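You operate a simulated robot arm through the tools that you are given. There is no shell and no other tool. Be economical: measure what you need, move in short steps, check, and stop when the job is done.

Carry out the task below with a simulated two-armed robot. There is one attempt and no reset: what you move stays moved.

TASK
Move the core chuck into the short mesh roll that the mesh card names.
Fine: grip that roll in the roll holder, hold the tall core, pull the chuck out and push it into the roll. Loosen the holder knob again.
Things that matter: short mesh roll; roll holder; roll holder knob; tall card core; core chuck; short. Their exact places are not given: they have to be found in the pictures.

The check looks at the end state, three seconds after you hand in, the way a careful person would. Anything else that was tipped, shoved, dropped, spilled or broken makes it a failure.

THE ROBOT
Two 7-joint arms with two-finger parallel grippers on one trunk, on a base that drives. Base frame: it is fixed to the floor where the robot stands at the start and does not move with it; the origin is under the middle of the robot, x ahead of it, y to its left, z up. Readings come in cm, rad, newtons and seconds.
The left shoulder is at the start at [7, 13.4, 120.1], the right one opposite. With the tool pointing down near the work surface each hand reaches from about 10 to 64 cm from the robot's upright axis, wherever it stands, measured 20 degrees to its own side. Places, roughly: roll holder [40, -40, 80]; roll holder knob [40, -50, 90]; short [50, 0, 90]. Payload 1.57 kg a hand.
The TCP of each hand is the grasp point between the finger pads, 3 cm short of the fingertips. In the tool frame z runs along the fingers and y along their closing line. Largest opening 8 cm; finger width 1.7, thickness 1.2; the body of the gripper, 4 by 8.2 cm, starts 8 cm behind the TCP.
Orientation is told as [roll, pitch, yaw] about the base's x, y, z axes, in that order, counted from this pose: with the fingers straight down and closing along the base's y, the tool's x points along the base's -x, its y along +y and its z along -z.

THE INTERFACE
- The arms move only by the tool arm_command. It takes "left_moves", "right_moves" or both (then of equal length, played together; a hand with none holds still); each is a list of rows, each a list of 7 numbers: the shift along the tool's x, y, z in cm, then the turn, a rotation vector about the tool's x, y, z in rad, then the opening in per cent of the stroke, from 0 (shut) to 100 (fully open). In form: [[x, y, z, wx, wy, wz, jaw], ...]. A call has 1 to 20 rows; each row shifts and turns the commanded pose from where the row before left it, along the tool's axes as they then stand. Rows are played at 5 a second. More than 5 cm and 0.15 rad between two rows, or a gripper value outside its range, and nothing of the call is played. A pose out of reach is approached as far as the arm can. The call stops where the force on the tool passes 40 N (or 10 N more than at its start, if that is more) or the arm is blocked; 0.2 s more then pass. The fingers move at their own pace (about 15.3 cm/s each) and stop on an object; they squeeze with about 41 N. The grip force told is the motor's: it shows also when the fingers shut on nothing. Time passes only in rows, and 0.2 s behind the last, so rows that do not move let the fingers close. It gives the time, the measured TCP pose, the force on the tool (base axes), the opening and the grip force at its end, in the units of the frame above (readings bear some noise), and new pictures: "show" is both (left out), scene, wrist or none (wrist: the cameras of the hands that moved).
- Cameras (640 x 400 px; columns grow to the right, rows downward): "scene" is now at [13.6, -2, 143.21]; the picture's right is [-0.20, -0.98, 0.00], its down [-0.60, 0.12, -0.79] and it looks along [0.78, -0.15, -0.61] (base axes); focal length 214 px, centre (320, 200). "left" rides on the left gripper at [7.2, 0.7, -12.2] in its tool frame; the picture's right is [-0.09, 1.00, 0.00], its down [-0.84, -0.08, -0.54] and it looks along [-0.54, -0.05, 0.84] (tool axes); focal length 238 px, centre (320, 200). "right" rides on the right gripper at [7.2, -0.7, -12.2] in its tool frame; the picture's right is [0.09, 1.00, 0.00], its down [-0.84, 0.08, -0.54] and it looks along [-0.54, 0.05, 0.84] (tool axes); focal length 238 px, centre (320, 200).
- slide_trunk(by): slides the trunk up (or, below 0, down) by that many cm; the arms and the scene camera ride with it, the base frame stays. It gives what a move gives, with no picture.
- base_move(legs): drives the robot by 1 to 6 legs, each [ahead, left, turn to the left] in cm, cm and rad, along the robot's own axes; the way and the turn of a leg run together, so that a leg with both is an arc; at most 150 cm and 3.142 rad a leg. The arms and the cameras ride along, it lands a little off, and it stops where it bumps. It gives what a move gives, and a new picture of the scene camera.
- aim_head(pan, tilt): turns the head with the scene camera to pan (to the left, within 1.501 rad either way) and tilt (down, from -0.506 to 1.204), counted from straight ahead of the robot. It gives what a move gives, and a new picture of the scene camera.
- probe_pixels(camera, pixels): for up to 12 pixels [column, row] of the newest picture of that camera ("zoom" is the newest enlarged one), the place [x, y, z] in the base frame of the surface seen there, good to about 0.3 cm, but the place of the scene camera against the robot may be out by one fixed shift of up to 1.2 cm in any direction. No time passes.
- close_up(camera, box): a new picture of the part [left, top, right, bottom] of that camera's present view, enlarged. No time passes.
- job_done(): hands the job in; it is judged then, once.

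Work in short steps. Measure before you move; look again where a grasp or a placing could have gone wrong, and mend it. You have 80 turns and 170 pictures in all, those below and enlarged ones among them. Open the grippers and draw the arms clear of the work before you hand the job in, unless the task says otherwise; then end with one line.

The tools are called after "Call:" as name(argument=value, ...) on one line, values as JSON. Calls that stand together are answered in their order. arm_command: Moves the arms, as the interface text tells. Its arguments: {"type":"object","properties":{"left_moves":{"type":"array"},"right_moves":{"type":"array"},"show":{"type":"string","enum":["both","scene","wrist","none"]}},"required":[]} The other tools are called the same way: slide_trunk (by) slides the trunk up or down; base_move (legs) drives the base; aim_head (pan, tilt) turns the head that bears the scene camera; probe_pixels (camera, pixels) gives the place of the surface under pixels of a picture; close_up (camera, box) takes an enlarged picture of a part of a camera's view; job_done () hands the job in.

At the start:

```text
time_s: 0.0
left_position: [43.83, 10.18, 122.92]
left_tcp_rot: [-0.001, -0.001, 0.002]
left_ft_force: [0.5, -0.2, 0.2]
left_width: 7.99
left_gripper_force: 0.0
right_position: [36.72, -26.01, 127.89]
right_tcp_rot: [0.001, 0.001, -0.001]
right_ft_force: [0.8, -0.4, -0.4]
right_width: 8.01
right_gripper_force: 0.0
trunk travel left (down, up): [-77.5, 16.5]
robot x, y, heading: [0.05, -0.27, 0.002]
head pan, tilt: [-0.197, 0.658]
```

scene: 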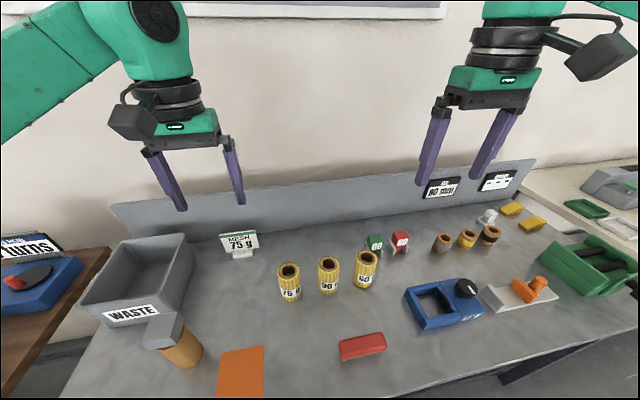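
right: 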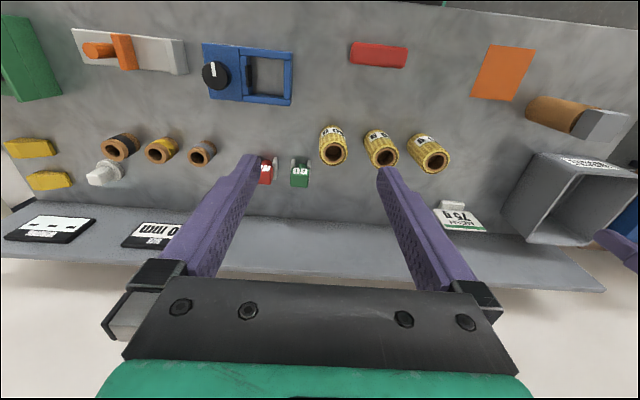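
left: 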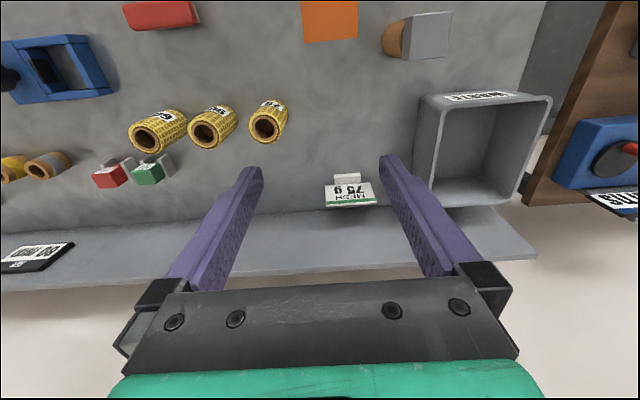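

The card at (240,243) seems to read "MESH 75"; the blue holder is at (440,303). I enlarge these areas to see details.

Call:
close_up(camera="scene", box=[200, 210, 400, 310])

Call:
close_up(camera="scene", box=[390, 170, 590, 340])

Call:
close_up(camera="right", box=[0, 10, 340, 220])

```text
3.20 times, centred on (300, 260) of scene
```

zoom: 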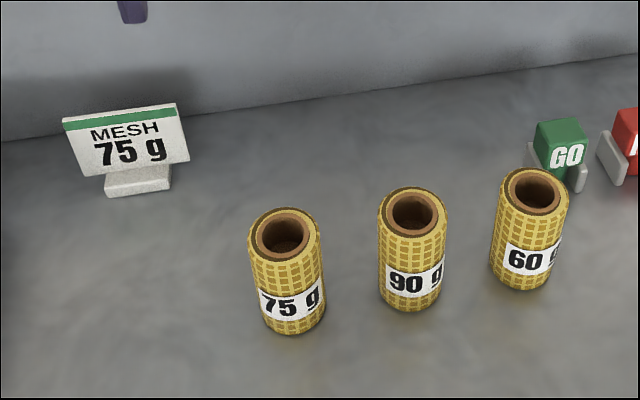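

```text
2.35 times, centred on (490, 255) of scene
```

zoom: 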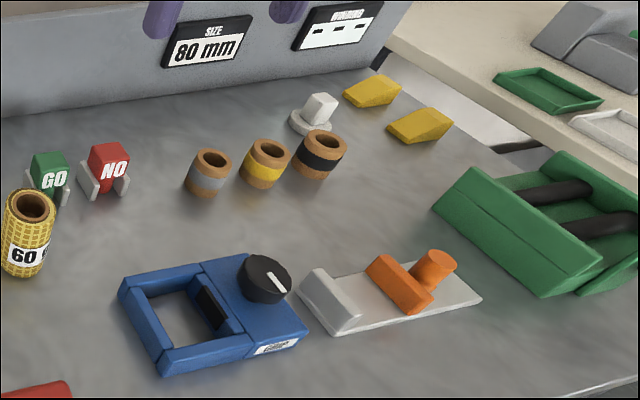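

```text
1.88 times, centred on (170, 115) of right
```

zoom: 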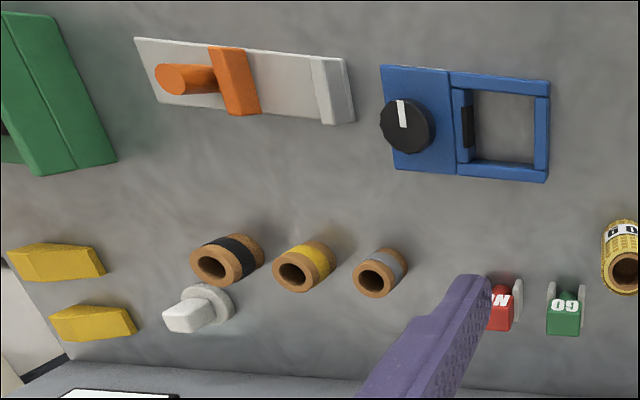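

The brown cylinder with the grey head at (173,342) may be the tall core with the chuck. I enlarge that and probe places.

Call:
close_up(camera="scene", box=[80, 290, 280, 400])

Call:
close_up(camera="left", box=[340, 0, 500, 100])

Call:
close_up(camera="right", box=[480, 60, 640, 160])

Call:
probe_pixels(camera="right", pixels=[[602, 122], [550, 110], [430, 140], [435, 160], [215, 74], [286, 50], [286, 98], [210, 45], [270, 75], [249, 75], [240, 60], [627, 128]])

Call:
probe_pixels(camera="scene", pixels=[[165, 333], [188, 352], [150, 330], [289, 268], [290, 290], [467, 286], [435, 300], [410, 290], [425, 325], [455, 315], [448, 296], [485, 312]])

```text
3.20 times, centred on (180, 345) of scene
```

zoom: 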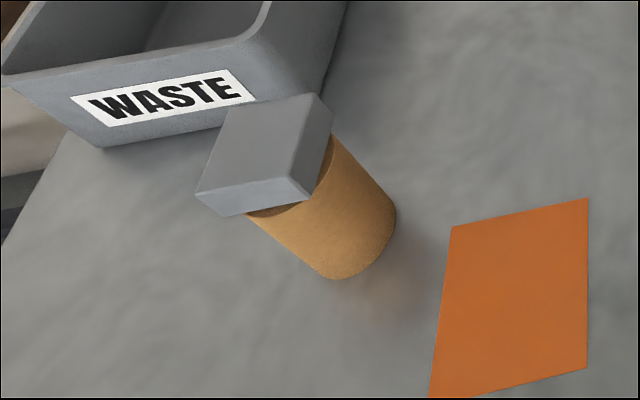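

```text
4.00 times, centred on (420, 50) of left
```

zoom: 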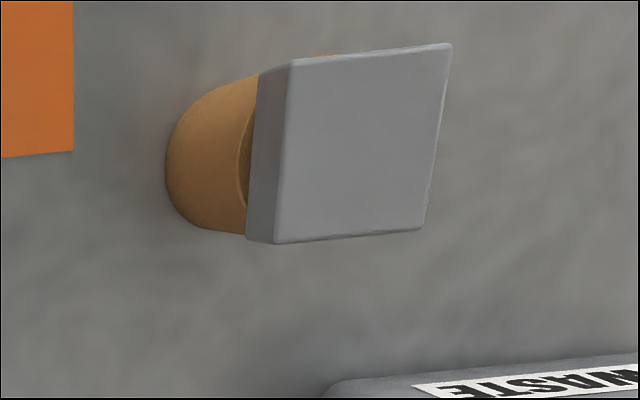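

```text
4.00 times, centred on (560, 110) of right
```

zoom: 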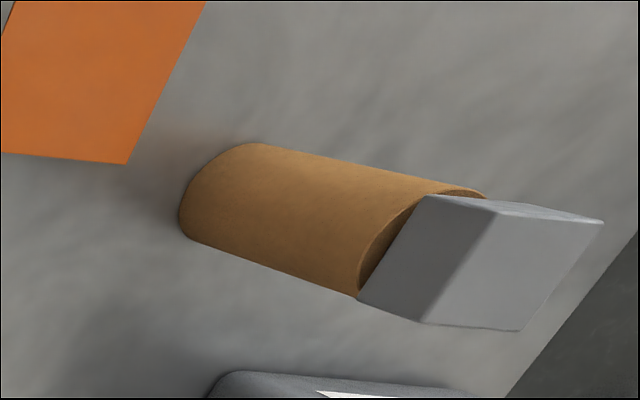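

```text
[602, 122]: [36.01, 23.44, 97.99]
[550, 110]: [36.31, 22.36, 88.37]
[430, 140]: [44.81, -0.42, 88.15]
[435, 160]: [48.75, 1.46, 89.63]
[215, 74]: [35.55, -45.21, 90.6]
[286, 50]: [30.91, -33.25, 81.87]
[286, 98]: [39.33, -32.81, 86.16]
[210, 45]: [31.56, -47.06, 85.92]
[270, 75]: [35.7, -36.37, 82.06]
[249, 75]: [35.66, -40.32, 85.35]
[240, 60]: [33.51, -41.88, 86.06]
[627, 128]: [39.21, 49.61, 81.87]
```

```text
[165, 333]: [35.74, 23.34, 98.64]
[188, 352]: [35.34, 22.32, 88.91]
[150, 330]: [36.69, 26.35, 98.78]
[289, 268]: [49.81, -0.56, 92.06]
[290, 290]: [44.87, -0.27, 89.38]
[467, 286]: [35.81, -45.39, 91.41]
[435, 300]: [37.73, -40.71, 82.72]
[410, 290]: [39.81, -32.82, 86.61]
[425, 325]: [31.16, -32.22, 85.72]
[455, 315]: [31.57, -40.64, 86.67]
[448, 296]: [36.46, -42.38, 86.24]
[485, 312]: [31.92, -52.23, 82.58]
```

The tall core carrying the chuck stands at about (36,23), and the 75 g roll at about (47,0). I probe points of rolls and core for sizes.

Call:
close_up(camera="right", box=[300, 110, 460, 210])

Call:
probe_pixels(camera="right", pixels=[[414, 156], [448, 160], [431, 147], [431, 171], [405, 140], [430, 125], [365, 160], [398, 158], [526, 113], [587, 107], [530, 100], [582, 140]])

Call:
probe_pixels(camera="left", pixels=[[411, 17], [450, 12], [409, 58], [444, 56], [404, 18], [404, 57], [390, 25], [385, 40], [395, 53], [401, 55], [401, 20], [430, 35]])

```text
4.00 times, centred on (380, 160) of right
```

zoom: 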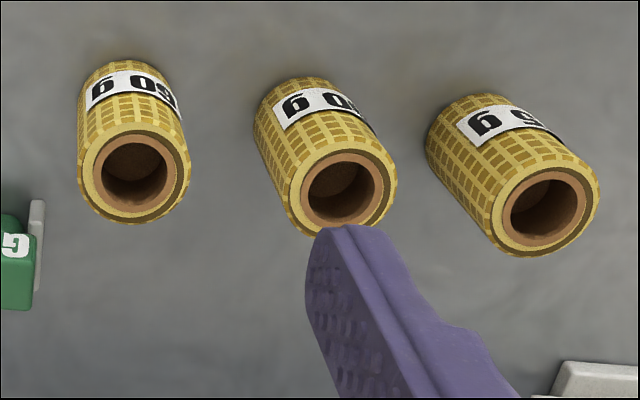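

```text
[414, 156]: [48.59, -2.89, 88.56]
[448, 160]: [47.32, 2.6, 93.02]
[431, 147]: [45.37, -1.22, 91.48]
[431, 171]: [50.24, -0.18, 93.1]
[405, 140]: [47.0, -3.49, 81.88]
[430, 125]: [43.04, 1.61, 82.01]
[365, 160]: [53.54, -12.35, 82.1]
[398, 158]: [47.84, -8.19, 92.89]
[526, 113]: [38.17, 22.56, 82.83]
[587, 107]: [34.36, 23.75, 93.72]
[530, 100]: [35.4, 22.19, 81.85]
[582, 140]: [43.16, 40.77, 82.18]
```

```text
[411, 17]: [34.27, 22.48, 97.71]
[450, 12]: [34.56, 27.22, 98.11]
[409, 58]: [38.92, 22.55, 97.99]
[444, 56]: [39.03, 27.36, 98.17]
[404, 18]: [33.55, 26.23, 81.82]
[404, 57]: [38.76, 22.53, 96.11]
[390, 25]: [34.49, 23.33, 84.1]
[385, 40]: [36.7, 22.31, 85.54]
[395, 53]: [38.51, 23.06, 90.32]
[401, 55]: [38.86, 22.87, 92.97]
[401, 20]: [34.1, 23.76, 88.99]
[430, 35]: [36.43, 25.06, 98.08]
```

Roll 75 g: centre about (47.7,-0.1), top z 93, about 5.4 wide; chuck head about (36.6,24.9), top 98. I move the left hand off to the left and the right hand above the roll.

Call:
arm_command(left_moves=[[0, 4, 0, 0, 0, 0, 100], [0, 4, 0, 0, 0, 0, 100], [0, 4, 0, 0, 0, 0, 100], [0, 4, 0, 0, 0, 0, 100], [0, 2, 0, 0, 0, 0, 100], [0, 0, 0, 0, 0, 0, 100]], right_moves=[[0, 2, 1.5, 0, 0, 0, 100], [-2.2, 4.3, 1.5, 0, 0, 0, 100], [-2.2, 4.8, 1.5, 0, 0, 0, 100], [-2.2, 4.9, 1.5, 0, 0, 0, 100], [-2.2, 4.9, 1.5, 0, 0, 0, 100], [-2.2, 4.9, 1.5, 0, 0, 0, 100]], show="both")

```text
refused: row 2 steps farther than a row can; nothing moved
```

Row norm exceeded; smaller steps.

Call:
arm_command(left_moves=[[0, 3, 0, 0, 0, 0, 100], [0, 3, 0, 0, 0, 0, 100], [0, 3, 0, 0, 0, 0, 100], [0, 3, 0, 0, 0, 0, 100], [0, 3, 0, 0, 0, 0, 100], [0, 3, 0, 0, 0, 0, 100], [0, 0, 0, 0, 0, 0, 100], [0, 0, 0, 0, 0, 0, 100]], right_moves=[[-1.375, 3.25, 1.5, 0, 0, 0, 100], [-1.375, 3.25, 1.5, 0, 0, 0, 100], [-1.375, 3.25, 1.5, 0, 0, 0, 100], [-1.375, 3.25, 1.5, 0, 0, 0, 100], [-1.375, 3.25, 1.5, 0, 0, 0, 100], [-1.375, 3.25, 1.5, 0, 0, 0, 100], [-1.375, 3.25, 1.5, 0, 0, 0, 100], [-1.375, 3.25, 1.5, 0, 0, 0, 100]], show="both")

```text
time_s: 1.8
left_position: [44.03, 28.17, 122.78]
left_tcp_rot: [0.001, 0.002, 0.001]
left_ft_force: [0.5, -0.4, 0.2]
left_width: 8.0
left_gripper_force: 0.1
right_position: [43.79, -9.75, 118.42]
right_tcp_rot: [0.002, 0.001, -0.003]
right_ft_force: [-0.4, 0.6, -0.9]
right_width: 8.01
right_gripper_force: 0.1
right hand out of reach, approached as far as the arm can: row 5, 6, 7, 8
trunk travel left (down, up): [-77.5, 16.5]
robot x, y, heading: [-0.15, -0.04, 0.002]
head pan, tilt: [-0.197, 0.658]
```

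scene: 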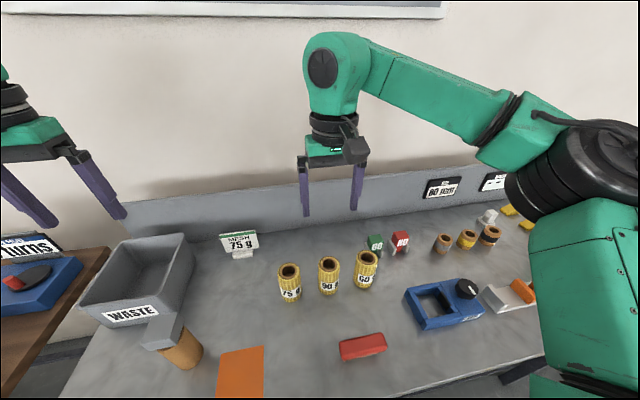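
right: 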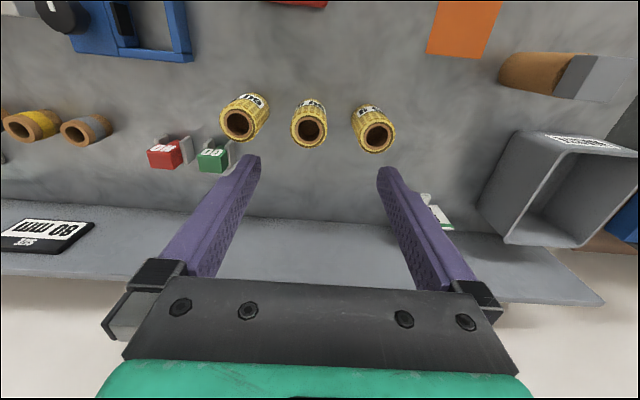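
left: 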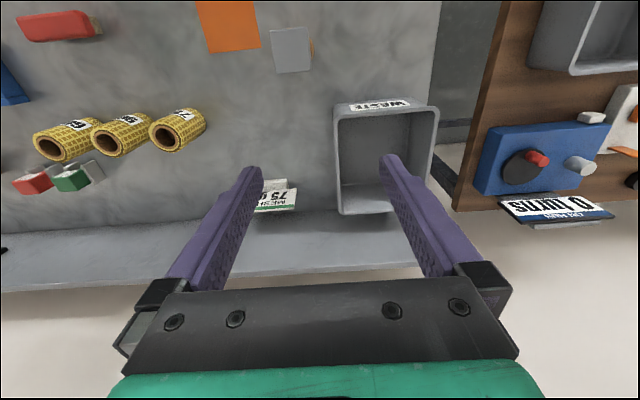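

The arm reached its limit at this height; I lower by steps to see whether reach grows there.

Call:
arm_command(right_moves=[[0, 0, 3, 0, 0, 0, 100], [0, 0, 3, 0, 0, 0, 100], [0, 0, 3, 0, 0, 0, 100], [0, 0, 0, 0, 0, 0, 100]], show="none")

```text
time_s: 2.8
left_position: [43.71, 28.16, 122.74]
left_tcp_rot: [-0.001, -0.002, 0.002]
left_ft_force: [-0.4, -0.9, -0.6]
left_width: 7.99
left_gripper_force: 0.0
right_position: [43.45, -9.84, 109.28]
right_tcp_rot: [0.002, 0.0, 0.0]
right_ft_force: [-0.1, -0.1, 0.3]
right_width: 7.98
right_gripper_force: 0.0
trunk travel left (down, up): [-77.5, 16.5]
robot x, y, heading: [0.29, -0.21, 0.003]
head pan, tilt: [-0.197, 0.658]
```

Commands continue from the reached pose. Now I move on over the roll at this lower height.

Call:
arm_command(right_moves=[[-1.1, 2.5, 0.8, 0, 0, 0, 100], [-1.1, 2.5, 0.8, 0, 0, 0, 100], [-1.1, 2.5, 0.8, 0, 0, 0, 100], [-1.0, 2.2, 0.6, 0, 0, 0, 100], [0, 0, 0, 0, 0, 0, 100]], show="wrist")

```text
time_s: 4.0
left_position: [43.67, 28.3, 123.01]
left_tcp_rot: [0.0, 0.0, 0.003]
left_ft_force: [-0.2, 0.0, -0.3]
left_width: 8.02
left_gripper_force: 0.0
right_position: [43.29, -7.08, 106.49]
right_tcp_rot: [0.003, 0.0, 0.0]
right_ft_force: [0.2, 0.2, 0.0]
right_width: 7.98
right_gripper_force: 0.1
right hand out of reach, approached as far as the arm can: row 1, 2, 3, 4
trunk travel left (down, up): [-77.5, 16.5]
robot x, y, heading: [0.16, 0.08, -0.001]
head pan, tilt: [-0.197, 0.658]
```

right: 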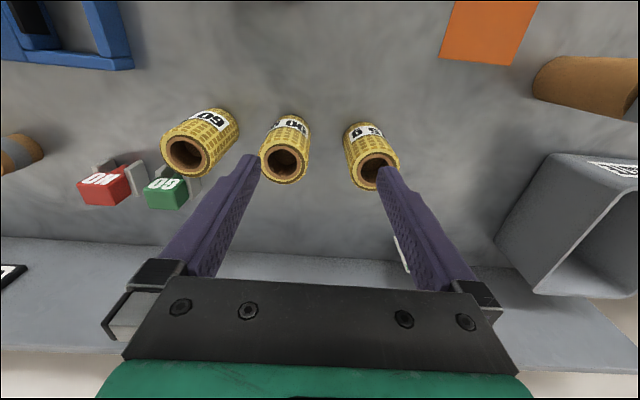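

Reach grows as the hand goes lower relative to the shoulder, so I raise the trunk 10 cm and then descend.

Call:
slide_trunk(by=10)

Call:
arm_command(right_moves=[[0, 0, 4.5, 0, 0, 0, 100], [0, 0, 4.5, 0, 0, 0, 100], [0, 0, 4.5, 0, 0, 0, 100], [0, 0, 4, 0, 0, 0, 100], [-1.1, 1.8, 0, 0, 0, 0, 100], [-1.1, 1.8, 0, 0, 0, 0, 100], [-1.1, 1.8, 0, 0, 0, 0, 100], [-1.1, 1.7, 0, 0, 0, 0, 100], [0, 0, 0, 0, 0, 0, 100]], show="wrist")

```text
time_s: 5.3
left_position: [43.79, 28.29, 132.85]
left_tcp_rot: [0.001, 0.0, 0.002]
left_ft_force: [0.6, 0.0, -0.3]
left_width: 8.01
left_gripper_force: 0.0
right_position: [43.23, -7.08, 116.56]
right_tcp_rot: [0.003, 0.0, 0.0]
right_ft_force: [0.6, -0.4, 0.3]
right_width: 7.99
right_gripper_force: 0.1
trunk travel left (down, up): [-87.5, 6.5]
robot x, y, heading: [-0.04, -0.11, -0.005]
head pan, tilt: [-0.197, 0.658]
```

```text
time_s: 7.3
left_position: [43.78, 28.29, 132.76]
left_tcp_rot: [0.0, -0.001, 0.005]
left_ft_force: [0.1, 0.0, 0.6]
left_width: 8.03
left_gripper_force: 0.1
right_position: [41.72, -9.47, 104.28]
right_tcp_rot: [0.005, 0.001, 0.0]
right_ft_force: [-0.3, 0.3, -0.2]
right_width: 7.99
right_gripper_force: 0.1
right hand out of reach, approached as far as the arm can: row 1, 2, 3, 4, 5, 6, 7, 8
trunk travel left (down, up): [-87.5, 6.5]
robot x, y, heading: [-0.34, 0.0, -0.004]
head pan, tilt: [-0.197, 0.658]
```

right: 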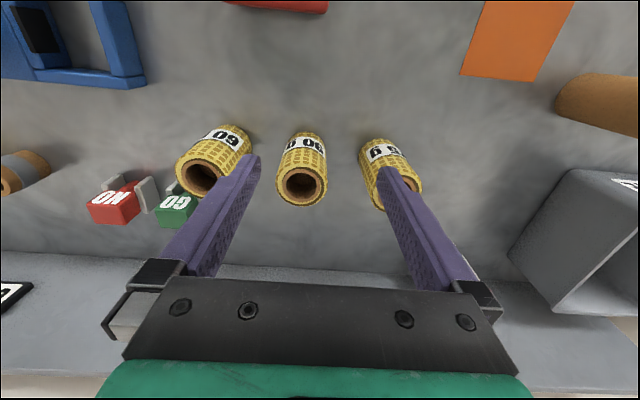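

The right arm is limited when reaching across the body. I lift the hand, turn the base 0.35 rad left so the roll lies at the right hand's own side, and put the trunk back.

Call:
arm_command(right_moves=[[0, -1, -4, 0, 0, 0, 100], [1, -1, -4, 0, 0, 0, 100], [1, -1, -3, 0, 0, 0, 100]], show="none")

Call:
base_move(legs=[[0, 0, 0.35]])

Call:
slide_trunk(by=-10)

```text
time_s: 8.1
left_position: [43.63, 28.11, 132.94]
left_tcp_rot: [0.0, 0.002, 0.001]
left_ft_force: [-0.4, -1.1, 0.2]
left_width: 8.03
left_gripper_force: 0.0
right_position: [39.63, -12.54, 115.29]
right_tcp_rot: [0.003, 0.0, -0.001]
right_ft_force: [0.8, 0.0, -0.8]
right_width: 7.99
right_gripper_force: 0.1
trunk travel left (down, up): [-87.5, 6.5]
robot x, y, heading: [-0.14, 0.04, -0.0]
head pan, tilt: [-0.197, 0.658]
```

```text
time_s: 9.6
left_position: [31.51, 41.11, 132.82]
left_tcp_rot: [0.001, 0.001, 0.343]
left_ft_force: [0.7, 0.5, 0.9]
left_width: 8.0
left_gripper_force: 0.0
right_position: [41.45, 1.36, 115.06]
right_tcp_rot: [0.004, 0.001, 0.339]
right_ft_force: [0.2, 0.5, 0.1]
right_width: 8.01
right_gripper_force: 0.0
trunk travel left (down, up): [-87.5, 6.5]
robot x, y, heading: [-0.42, -0.23, 0.338]
head pan, tilt: [-0.197, 0.658]
```

scene: 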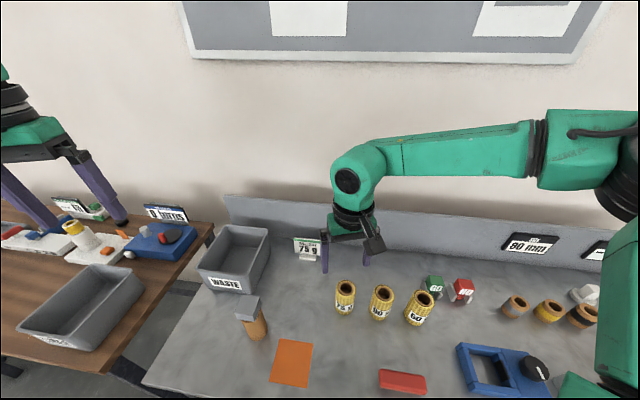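

```text
time_s: 10.9
left_position: [31.26, 40.93, 122.94]
left_tcp_rot: [0.0, 0.0, 0.34]
left_ft_force: [0.4, -0.6, -0.8]
left_width: 8.01
left_gripper_force: 0.0
right_position: [41.2, 1.22, 105.23]
right_tcp_rot: [0.004, -0.002, 0.339]
right_ft_force: [0.2, 0.1, 0.1]
right_width: 8.02
right_gripper_force: 0.1
trunk travel left (down, up): [-77.5, 16.5]
robot x, y, heading: [-0.72, -0.5, 0.338]
head pan, tilt: [-0.197, 0.658]
```

The right hand is at (41.2,1.2,105) with yaw 0.34; I move over the roll centre (47.7,-0.1), still above it, and look.

Call:
arm_command(right_moves=[[-1.9, -1.1, 0, 0, 0, 0, 100], [-1.9, -1.1, 0, 0, 0, 0, 100], [-1.9, -1.19, 0, 0, 0, 0, 100], [0, 0, 2, 0, 0, 0, 100], [0, 0, 2, 0, 0, 0, 100], [0, 0, 0, 0, 0, 0, 100]], show="wrist")

```text
time_s: 12.3
left_position: [31.41, 40.98, 122.97]
left_tcp_rot: [0.0, 0.001, 0.34]
left_ft_force: [-0.6, 1.4, 0.4]
left_width: 8.01
left_gripper_force: 0.0
right_position: [47.56, -0.06, 101.18]
right_tcp_rot: [0.002, 0.0, 0.34]
right_ft_force: [0.6, 0.0, 0.2]
right_width: 7.98
right_gripper_force: 0.0
trunk travel left (down, up): [-77.5, 16.5]
robot x, y, heading: [-0.57, -0.58, 0.341]
head pan, tilt: [-0.197, 0.658]
```

right: 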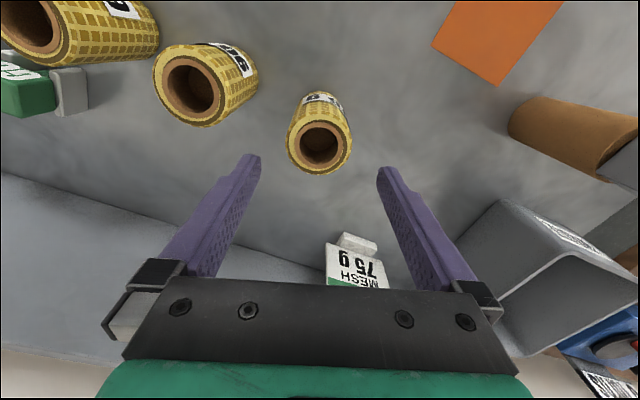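

The roll sits centred between the fingers at (320,148). I probe its rim for the centre.

Call:
close_up(camera="right", box=[270, 80, 370, 180])

Call:
probe_pixels(camera="right", pixels=[[291, 148], [348, 148], [320, 172], [320, 125], [300, 168], [341, 168], [303, 100], [320, 150], [188, 120], [170, 90]])

```text
4.00 times, centred on (320, 130) of right
```

zoom: 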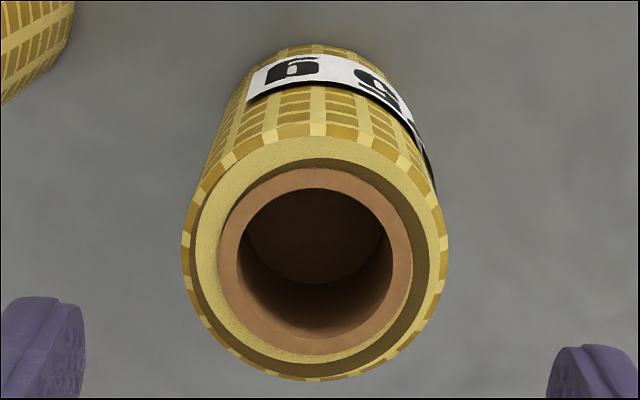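

```text
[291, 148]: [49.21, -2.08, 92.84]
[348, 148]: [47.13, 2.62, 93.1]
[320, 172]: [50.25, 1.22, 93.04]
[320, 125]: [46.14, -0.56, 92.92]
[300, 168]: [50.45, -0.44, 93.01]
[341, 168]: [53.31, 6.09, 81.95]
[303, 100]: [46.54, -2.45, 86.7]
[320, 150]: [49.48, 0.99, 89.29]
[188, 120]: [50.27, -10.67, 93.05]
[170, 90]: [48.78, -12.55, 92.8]
```

Roll centre ≈ (47.9,0.2), radius ≈2.8. I descend to TCP z≈90.5 with small correction and close.

Call:
arm_command(right_moves=[[-0.4, 0.1, 0, 0, 0, 0, 100], [0, 0, 3, 0, 0, 0, 100], [0, 0, 3, 0, 0, 0, 100], [0, 0, 3, 0, 0, 0, 100], [0, 0, 1.7, 0, 0, 0, 100], [0, 0, 0, 0, 0, 0, 100], [0, 0, 0, 0, 0, 0, 0], [0, 0, 0, 0, 0, 0, 0], [0, 0, 0, 0, 0, 0, 0]], show="wrist")

```text
time_s: 14.3
left_position: [31.31, 41.06, 122.83]
left_tcp_rot: [0.001, 0.002, 0.342]
left_ft_force: [-0.4, 0.0, 0.6]
left_width: 7.98
left_gripper_force: 0.1
right_position: [47.9, 0.34, 90.42]
right_tcp_rot: [0.006, -0.001, 0.338]
right_ft_force: [0.0, -0.8, -0.5]
right_width: 5.86
right_gripper_force: 40.9
trunk travel left (down, up): [-77.5, 16.5]
robot x, y, heading: [-0.54, -0.18, 0.335]
head pan, tilt: [-0.197, 0.658]
```

right: 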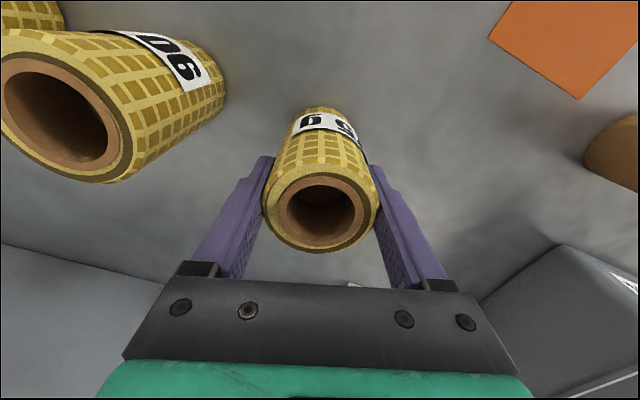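

Roll gripped (5.86 cm). I lift it, retract a little, and turn the base back.

Call:
arm_command(right_moves=[[0, 0, -3, 0, 0, 0, 0], [0, 0, -3, 0, 0, 0, 0], [0, 0, -3, 0, 0, 0, 0], [0, 0, -3, 0, 0, 0, 0], [0, 0, -3, 0, 0, 0, 0], [2, 0, -1, 0, 0, 0, 0], [3, 0, 0, 0, 0, 0, 0], [3, 0, 0, 0, 0, 0, 0], [0, 0, 0, 0, 0, 0, 0]], show="none")

Call:
base_move(legs=[[0, 0, -0.337]])

```text
time_s: 16.4
left_position: [31.52, 40.99, 122.86]
left_tcp_rot: [0.0, 0.001, 0.34]
left_ft_force: [0.3, 0.3, 0.0]
left_width: 8.02
left_gripper_force: 0.1
right_position: [40.5, -2.53, 106.18]
right_tcp_rot: [0.004, 0.0, 0.339]
right_ft_force: [0.8, -0.7, -2.4]
right_width: 5.86
right_gripper_force: 40.6
trunk travel left (down, up): [-77.5, 16.5]
robot x, y, heading: [-0.02, -0.47, 0.34]
head pan, tilt: [-0.197, 0.658]
```

```text
time_s: 17.8
left_position: [43.21, 28.2, 122.89]
left_tcp_rot: [-0.003, 0.001, 0.002]
left_ft_force: [-0.1, 0.7, -0.5]
left_width: 8.01
left_gripper_force: 0.1
right_position: [37.3, -15.96, 106.25]
right_tcp_rot: [0.003, 0.002, 0.0]
right_ft_force: [0.7, 0.0, -3.2]
right_width: 5.87
right_gripper_force: 41.2
trunk travel left (down, up): [-77.5, 16.5]
robot x, y, heading: [-0.17, -0.27, 0.006]
head pan, tilt: [-0.197, 0.658]
```

scene: 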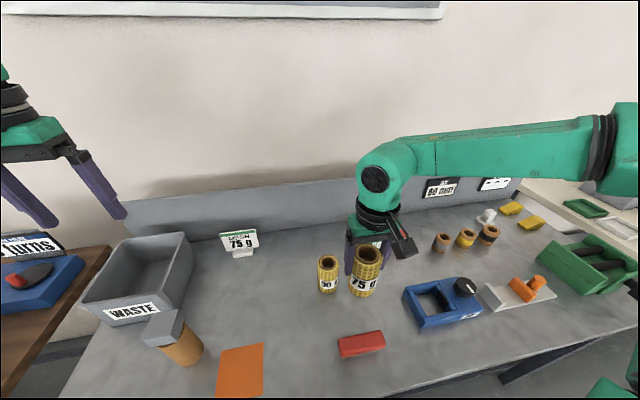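

Carrying well. I go above the holder (y≈-36) and look down with the wrist camera.

Call:
arm_command(right_moves=[[0.3, -4, -0.5, 0, 0, 0, 0], [0.3, -4, -0.5, 0, 0, 0, 0], [0.3, -4, -0.5, 0, 0, 0, 0], [0.3, -4, -0.5, 0, 0, 0, 0], [0.3, -4, -0.5, 0, 0, 0, 0], [0, 0, 0, 0, 0, 0, 0]], show="wrist")

Call:
close_up(camera="scene", box=[390, 260, 500, 340])

```text
time_s: 19.2
left_position: [43.25, 28.27, 122.83]
left_tcp_rot: [-0.002, 0.0, 0.004]
left_ft_force: [0.3, 0.3, -0.6]
left_width: 8.0
left_gripper_force: 0.0
right_position: [35.86, -35.97, 109.06]
right_tcp_rot: [0.003, 0.002, 0.001]
right_ft_force: [0.2, 0.3, -3.5]
right_width: 5.86
right_gripper_force: 41.3
trunk travel left (down, up): [-77.5, 16.5]
robot x, y, heading: [-0.9, -0.29, -0.003]
head pan, tilt: [-0.197, 0.658]
```

right: 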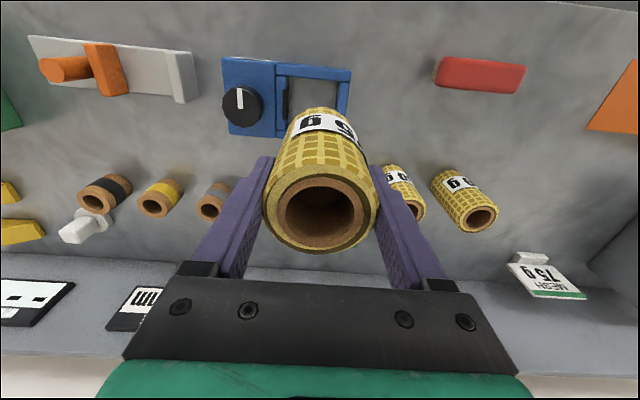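

```text
5.00 times, centred on (445, 300) of scene
```

zoom: 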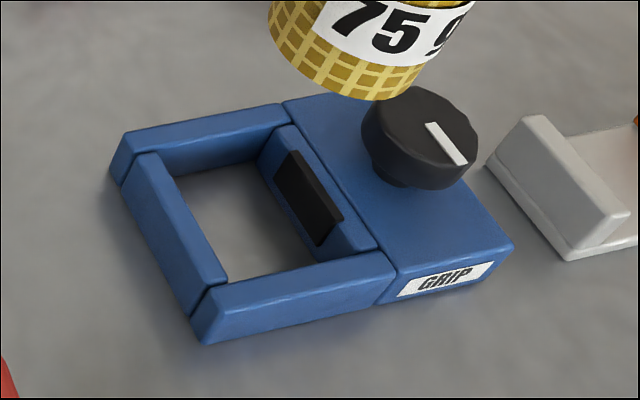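

I probe slot edges in the zoom picture and shared features in the wrist picture to find the camera shift.

Call:
probe_pixels(camera="zoom", pixels=[[190, 215], [165, 190], [210, 270], [215, 148], [290, 285], [310, 290], [300, 205], [285, 175], [325, 225], [445, 145], [240, 230], [325, 245]])

Call:
close_up(camera="right", box=[210, 45, 370, 145])

Call:
probe_pixels(camera="right", pixels=[[240, 95], [243, 108], [310, 72], [342, 90], [342, 105], [281, 95], [281, 110], [286, 95], [312, 82], [348, 72], [288, 120], [225, 60]])

```text
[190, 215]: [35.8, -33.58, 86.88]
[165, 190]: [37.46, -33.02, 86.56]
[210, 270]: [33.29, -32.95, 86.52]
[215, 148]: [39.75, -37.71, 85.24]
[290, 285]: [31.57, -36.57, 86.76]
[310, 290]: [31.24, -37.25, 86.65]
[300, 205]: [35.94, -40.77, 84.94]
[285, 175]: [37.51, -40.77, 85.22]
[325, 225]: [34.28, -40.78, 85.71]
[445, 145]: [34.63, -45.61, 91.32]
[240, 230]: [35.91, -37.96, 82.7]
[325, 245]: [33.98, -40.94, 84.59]
```

```text
4.00 times, centred on (290, 95) of right
```

zoom: 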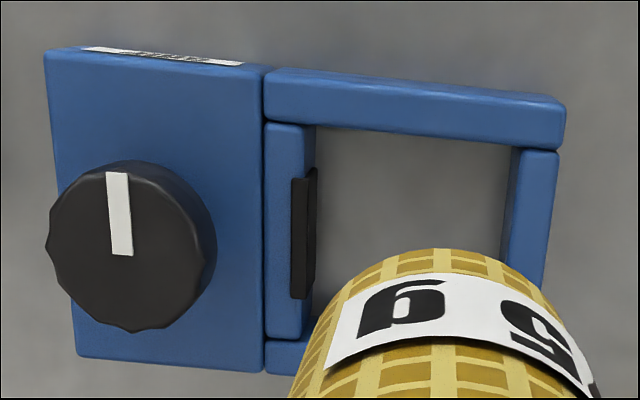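

```text
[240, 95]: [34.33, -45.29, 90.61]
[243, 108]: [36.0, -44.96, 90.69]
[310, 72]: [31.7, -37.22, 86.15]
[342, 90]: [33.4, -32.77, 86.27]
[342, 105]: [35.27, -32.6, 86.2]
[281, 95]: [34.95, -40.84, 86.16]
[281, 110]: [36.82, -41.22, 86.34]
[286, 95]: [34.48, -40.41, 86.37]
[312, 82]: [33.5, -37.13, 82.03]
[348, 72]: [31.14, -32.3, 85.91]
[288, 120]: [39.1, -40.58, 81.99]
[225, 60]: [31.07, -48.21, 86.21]
```

I refine inner edges on the wrist zoom: near bar inner edge, left bar inner edge and pad face.

Call:
probe_pixels(camera="zoom", pixels=[[400, 130], [400, 146], [500, 140], [523, 180], [515, 200], [508, 210], [500, 215], [300, 230], [311, 230], [318, 200], [325, 230], [290, 352]])

```text
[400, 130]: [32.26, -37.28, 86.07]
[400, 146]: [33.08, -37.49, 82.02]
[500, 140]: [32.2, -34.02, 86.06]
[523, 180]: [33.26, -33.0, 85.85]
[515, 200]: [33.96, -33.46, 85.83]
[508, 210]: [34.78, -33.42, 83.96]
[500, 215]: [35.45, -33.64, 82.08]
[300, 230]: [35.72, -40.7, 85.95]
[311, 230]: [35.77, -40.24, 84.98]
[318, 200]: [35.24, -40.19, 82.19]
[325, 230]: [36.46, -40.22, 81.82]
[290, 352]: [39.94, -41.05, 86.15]
```

Slot centre ≈ (35.9,-36.9). I check the roll's fore-aft seat in the grip.

Call:
probe_pixels(camera="right", pixels=[[320, 170], [320, 246], [320, 174], [270, 200], [372, 200]])

```text
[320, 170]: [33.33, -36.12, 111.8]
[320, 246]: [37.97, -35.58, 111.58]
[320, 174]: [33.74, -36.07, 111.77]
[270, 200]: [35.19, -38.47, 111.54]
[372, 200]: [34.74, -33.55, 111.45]
```

I shift to (36.1,-36.9) and lower to just above the slot, then look.

Call:
arm_command(right_moves=[[-0.2, -0.93, 0, 0, 0, 0, 0], [0, 0, 3, 0, 0, 0, 0], [0, 0, 3, 0, 0, 0, 0], [0, 0, 3, 0, 0, 0, 0], [0, 0, 3, 0, 0, 0, 0], [0, 0, 1.5, 0, 0, 0, 0], [0, 0, 0, 0, 0, 0, 0], [0, 0, 0, 0, 0, 0, 0]], show="both")

Call:
close_up(camera="scene", box=[380, 240, 520, 340])

Call:
close_up(camera="right", box=[200, 50, 420, 190])

```text
time_s: 21.0
left_position: [43.27, 28.1, 122.9]
left_tcp_rot: [-0.001, 0.001, 0.004]
left_ft_force: [-1.1, -0.2, -0.2]
left_width: 8.0
left_gripper_force: 0.1
right_position: [36.12, -36.75, 95.13]
right_tcp_rot: [0.004, 0.0, -0.001]
right_ft_force: [-0.8, -0.6, -3.1]
right_width: 5.89
right_gripper_force: 41.1
trunk travel left (down, up): [-77.5, 16.5]
robot x, y, heading: [-0.75, -0.51, -0.002]
head pan, tilt: [-0.197, 0.658]
```

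scene: 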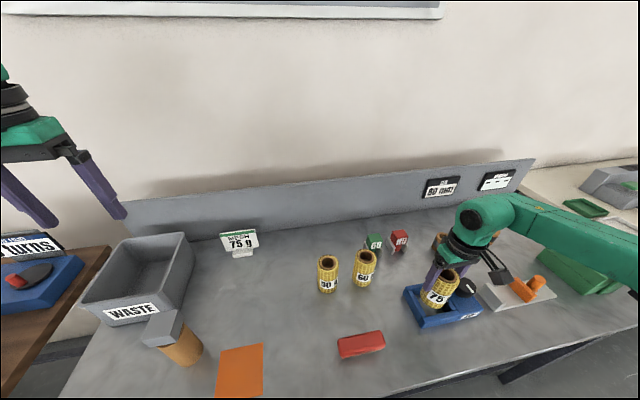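
right: 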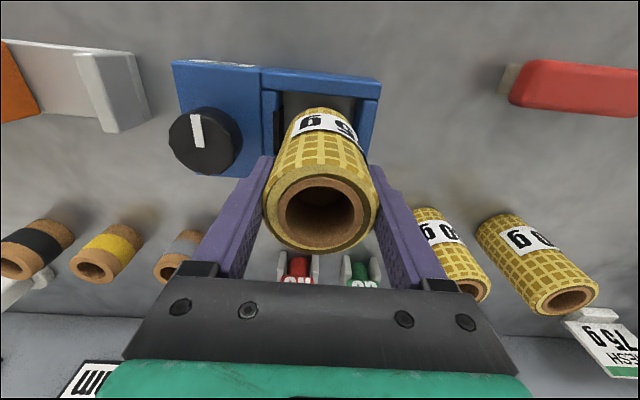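

```text
4.00 times, centred on (450, 290) of scene
```

zoom: 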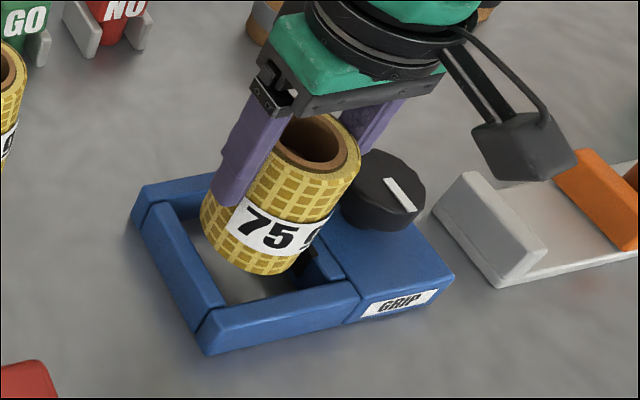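

```text
2.86 times, centred on (310, 120) of right
```

zoom: 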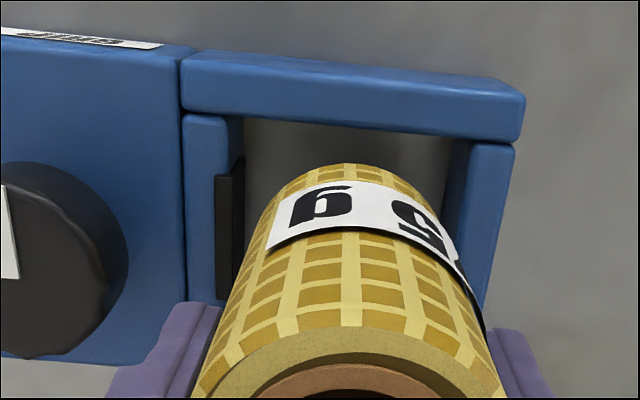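

Aligned with the slot. I lower 4.6 cm, watch force, then release partly.

Call:
arm_command(right_moves=[[0, -0.1, 1.5, 0, 0, 0, 0], [0, 0, 1.5, 0, 0, 0, 0], [0, 0, 1.0, 0, 0, 0, 0], [0, 0, 0.6, 0, 0, 0, 0], [0, 0, 0, 0, 0, 0, 0]], show="wrist")

```text
time_s: 22.2
left_position: [43.23, 28.04, 122.76]
left_tcp_rot: [-0.001, 0.001, 0.003]
left_ft_force: [1.0, -0.3, 0.3]
left_width: 7.99
left_gripper_force: 0.0
right_position: [35.97, -36.95, 90.47]
right_tcp_rot: [0.003, -0.002, 0.0]
right_ft_force: [0.5, -0.1, -3.7]
right_width: 5.84
right_gripper_force: 40.9
trunk travel left (down, up): [-77.5, 16.5]
robot x, y, heading: [-0.58, -0.41, 0.001]
head pan, tilt: [-0.197, 0.658]
```

right: 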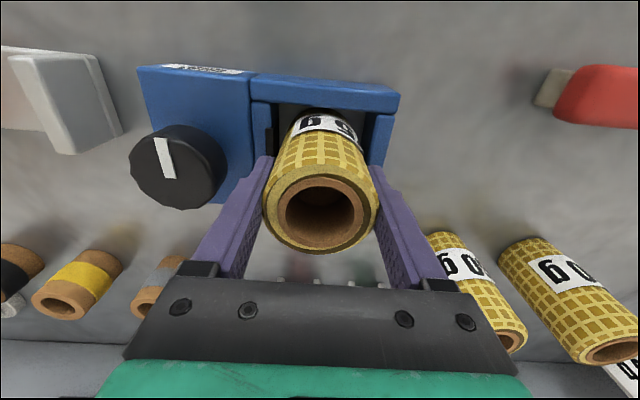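

No contact yet by force; lower 0.3 more in small steps, then open to 82%.

Call:
arm_command(right_moves=[[0, 0, 0.15, 0, 0, 0, 0], [0, 0, 0.15, 0, 0, 0, 0], [0, 0, 0, 0, 0, 0, 0]], show="none")

Call:
arm_command(right_moves=[[0, 0, 0, 0, 0, 0, 82], [0, 0, 0, 0, 0, 0, 82], [0, 0, 0, 0, 0, 0, 82]], show="wrist")

```text
time_s: 23.0
left_position: [43.14, 28.03, 122.92]
left_tcp_rot: [0.0, 0.001, 0.004]
left_ft_force: [-0.6, -0.1, 0.4]
left_width: 8.02
left_gripper_force: 0.0
right_position: [35.93, -36.97, 90.29]
right_tcp_rot: [-0.001, -0.002, 0.0]
right_ft_force: [-0.1, -1.1, 3.1]
right_width: 5.89
right_gripper_force: 41.3
trunk travel left (down, up): [-77.5, 16.5]
robot x, y, heading: [-0.79, -0.26, -0.0]
head pan, tilt: [-0.197, 0.658]
```

```text
time_s: 23.8
left_position: [43.16, 28.16, 122.84]
left_tcp_rot: [-0.001, 0.001, 0.003]
left_ft_force: [-0.1, 0.0, 0.1]
left_width: 8.0
left_gripper_force: 0.0
right_position: [35.91, -36.95, 90.35]
right_tcp_rot: [0.005, 0.001, 0.001]
right_ft_force: [0.6, 0.6, -0.8]
right_width: 6.52
right_gripper_force: 0.0
trunk travel left (down, up): [-77.5, 16.5]
robot x, y, heading: [-0.56, -0.34, 0.003]
head pan, tilt: [-0.197, 0.658]
```

right: 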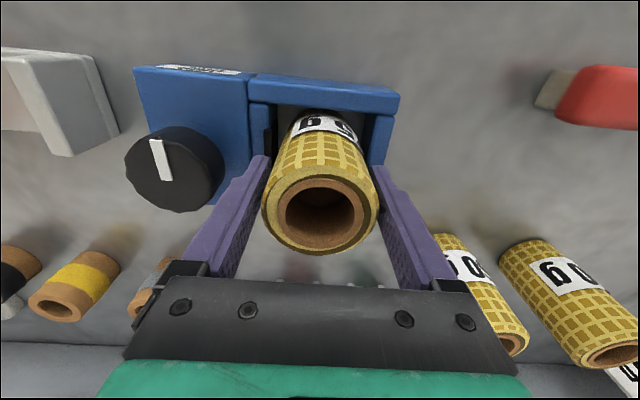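

The roll stands in the slot. I raise the hand clear and probe the knob's rim.

Call:
arm_command(right_moves=[[0, 0, -2, 0, 0, 0, 82], [0, 0, -3, 0, 0, 0, 82], [0, 0, -4, 0, 0, 0, 82], [0, 0, -4, 0, 0, 0, 82], [3, -4, -2, 0, 0, 0, 82], [2, -4, 0, 0, 0, 0, 82], [0, 0, 0, 0, 0, 0, 82]], show="wrist")

Call:
close_up(camera="right", box=[240, 80, 480, 230])

```text
refused: row 5 steps farther than a row can; nothing moved
```

```text
2.67 times, centred on (360, 155) of right
```

zoom: 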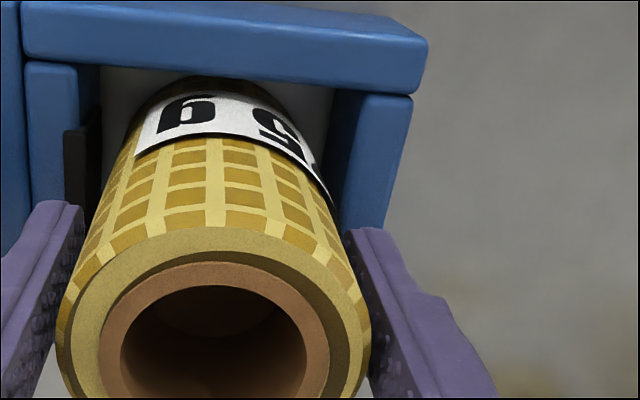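

One row was too long; I raise with smaller steps.

Call:
arm_command(right_moves=[[0, 0, -2, 0, 0, 0, 82], [0, 0, -3, 0, 0, 0, 82], [0, 0, -4, 0, 0, 0, 82], [0, 0, -4, 0, 0, 0, 82], [2, -3, -2, 0, 0, 0, 82], [2, -4, 0, 0, 0, 0, 82], [0, 0, 0, 0, 0, 0, 82]], show="wrist")

Call:
close_up(camera="right", box=[240, 80, 480, 230])

```text
time_s: 25.4
left_position: [43.16, 28.11, 123.01]
left_tcp_rot: [0.0, 0.001, 0.002]
left_ft_force: [-1.3, 0.5, 0.1]
left_width: 8.01
left_gripper_force: 0.0
right_position: [33.99, -39.24, 104.24]
right_tcp_rot: [-0.004, 0.003, -0.032]
right_ft_force: [0.5, -0.4, 0.1]
right_width: 6.57
right_gripper_force: 0.1
right hand out of reach, approached as far as the arm can: row 5, 6
trunk travel left (down, up): [-77.5, 16.5]
robot x, y, heading: [-0.72, -0.1, 0.0]
head pan, tilt: [-0.197, 0.658]
```

right: 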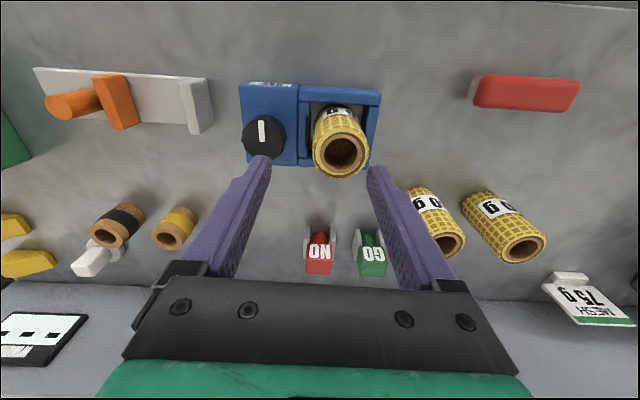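

```text
2.67 times, centred on (360, 155) of right
```

zoom: 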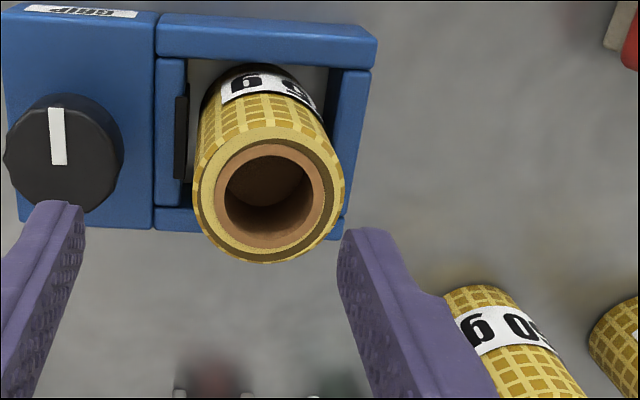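

The hand is again at a reach limit on the right. I probe the knob and turn the base right by 0.45.

Call:
probe_pixels(camera="zoom", pixels=[[58, 150], [35, 150], [110, 150], [65, 185], [58, 115], [90, 120], [57, 112], [57, 162], [180, 140], [360, 180], [10, 160], [95, 195]])

Call:
base_move(legs=[[0, 0, -0.45]])

```text
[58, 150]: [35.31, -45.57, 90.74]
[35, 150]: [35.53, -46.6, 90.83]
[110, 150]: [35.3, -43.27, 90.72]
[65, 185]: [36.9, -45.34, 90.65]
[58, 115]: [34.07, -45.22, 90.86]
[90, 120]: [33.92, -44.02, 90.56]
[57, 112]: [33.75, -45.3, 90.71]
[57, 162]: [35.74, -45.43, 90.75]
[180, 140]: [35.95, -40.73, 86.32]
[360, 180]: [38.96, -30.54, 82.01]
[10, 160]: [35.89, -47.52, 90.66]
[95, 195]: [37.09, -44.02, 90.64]
```

```text
time_s: 27.1
left_position: [50.08, 8.13, 122.94]
left_tcp_rot: [0.001, 0.0, -0.42]
left_ft_force: [-0.9, 0.3, 1.0]
left_width: 8.01
left_gripper_force: 0.1
right_position: [14.07, -49.4, 104.17]
right_tcp_rot: [-0.003, 0.001, -0.454]
right_ft_force: [-0.5, -0.1, 0.2]
right_width: 6.58
right_gripper_force: 0.1
trunk travel left (down, up): [-77.5, 16.5]
robot x, y, heading: [-1.68, 0.56, -0.422]
head pan, tilt: [-0.197, 0.658]
```

scene: 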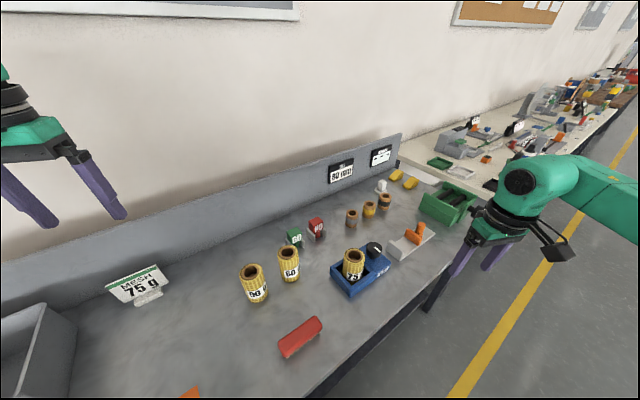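

Robot turned; I bring the right hand over the knob (35.6,-45.4) at z≈104.

Call:
arm_command(right_moves=[[-3.5, 2.6, 0, 0, 0, 0, 82], [-3.5, 2.6, 0, 0, 0, 0, 82], [-3.5, 2.6, 0, 0, 0, 0, 82], [-3.5, 2.6, 0, 0, 0, 0, 82], [-3.6, 2.55, 0, 0, 0, 0, 82], [0, 0, 0, 0, 0, 0, 82]], show="wrist")

Call:
close_up(camera="right", box=[240, 60, 480, 210])

```text
time_s: 28.5
left_position: [49.9, 8.41, 122.96]
left_tcp_rot: [0.0, -0.001, -0.418]
left_ft_force: [0.3, 0.9, -0.4]
left_width: 7.99
left_gripper_force: 0.1
right_position: [35.64, -45.6, 104.02]
right_tcp_rot: [0.0, -0.001, -0.454]
right_ft_force: [-1.1, 0.5, 0.0]
right_width: 6.58
right_gripper_force: 0.1
trunk travel left (down, up): [-77.5, 16.5]
robot x, y, heading: [-0.72, 0.01, -0.418]
head pan, tilt: [-0.197, 0.658]
```

right: 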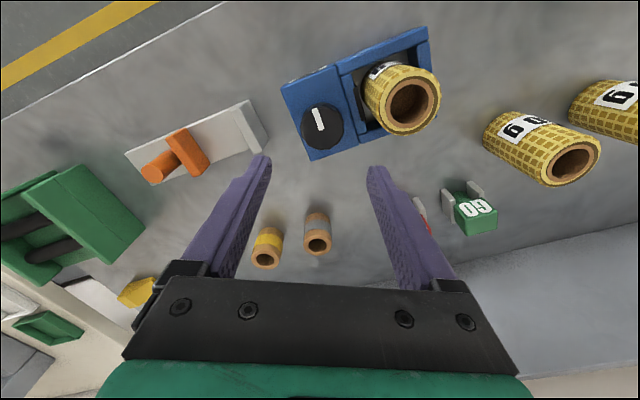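

```text
2.67 times, centred on (360, 135) of right
```

zoom: 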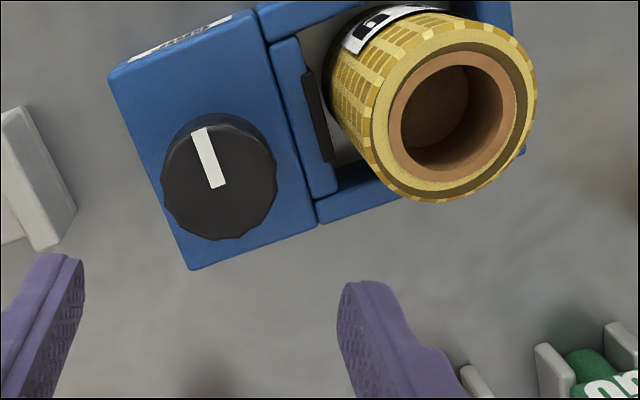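

I probe the knob's top rim for its centre.

Call:
probe_pixels(camera="zoom", pixels=[[169, 195], [273, 178], [228, 235], [205, 128], [190, 230], [262, 220], [220, 184], [290, 150], [315, 120], [190, 255]])

```text
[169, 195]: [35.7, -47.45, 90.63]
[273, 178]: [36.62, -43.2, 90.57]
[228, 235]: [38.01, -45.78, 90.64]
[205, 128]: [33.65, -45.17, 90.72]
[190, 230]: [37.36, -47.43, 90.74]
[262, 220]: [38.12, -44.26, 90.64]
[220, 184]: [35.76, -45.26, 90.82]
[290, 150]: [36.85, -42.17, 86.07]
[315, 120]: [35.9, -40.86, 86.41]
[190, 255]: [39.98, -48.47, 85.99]
```

Knob centre (35.8,-45.4), radius ≈2.4. I rotate the hand counter-clockwise 1.15 rad above it, then lower to z≈89.8.

Call:
arm_command(right_moves=[[-0.06, 0.25, 0, 0, 0, -0.144, 85], [0, 0, 0, 0, 0, -0.144, 85], [0, 0, 0, 0, 0, -0.144, 85], [0, 0, 0, 0, 0, -0.144, 85], [0, 0, 0, 0, 0, -0.144, 85], [0, 0, 0, 0, 0, -0.144, 85], [0, 0, 0, 0, 0, -0.144, 85], [0, 0, 0, 0, 0, -0.144, 85], [0, 0, 0, 0, 0, 0, 85]], show="wrist")

```text
time_s: 30.5
left_position: [50.05, 8.27, 122.87]
left_tcp_rot: [0.001, 0.0, -0.418]
left_ft_force: [-0.2, 0.3, -0.7]
left_width: 7.97
left_gripper_force: 0.0
right_position: [32.51, -42.88, 104.02]
right_tcp_rot: [-0.056, -0.023, -0.145]
right_ft_force: [0.8, -0.4, 0.2]
right_width: 6.8
right_gripper_force: 0.1
right hand out of reach, approached as far as the arm can: row 2, 3, 4, 5, 6, 7, 8
trunk travel left (down, up): [-77.5, 16.5]
robot x, y, heading: [-1.29, 0.62, -0.422]
head pan, tilt: [-0.197, 0.658]
```

right: 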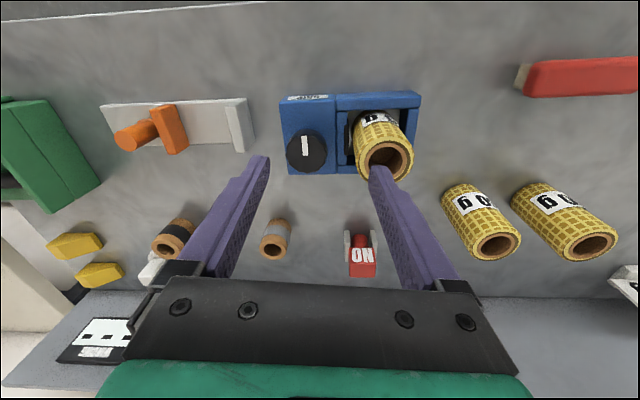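

The wrist is limited toward positive yaw; it must start near its present yaw and turn clockwise. I right the tilt first, turning back to yaw about -0.4.

Call:
arm_command(right_moves=[[0, 0, 0, -0.053, 0.03, 0.13, 85], [0, 0, 0, 0, 0, 0.12, 85], [0, 0, 0, 0, 0, 0, 85]], show="none")

```text
time_s: 31.3
left_position: [50.14, 8.44, 122.85]
left_tcp_rot: [0.0, 0.001, -0.42]
left_ft_force: [-0.1, -0.7, -0.5]
left_width: 7.99
left_gripper_force: 0.2
right_position: [32.59, -42.94, 104.06]
right_tcp_rot: [-0.003, 0.003, -0.397]
right_ft_force: [-0.5, 0.1, 0.3]
right_width: 6.79
right_gripper_force: 0.0
trunk travel left (down, up): [-77.5, 16.5]
robot x, y, heading: [-1.0, 0.15, -0.426]
head pan, tilt: [-0.197, 0.658]
```

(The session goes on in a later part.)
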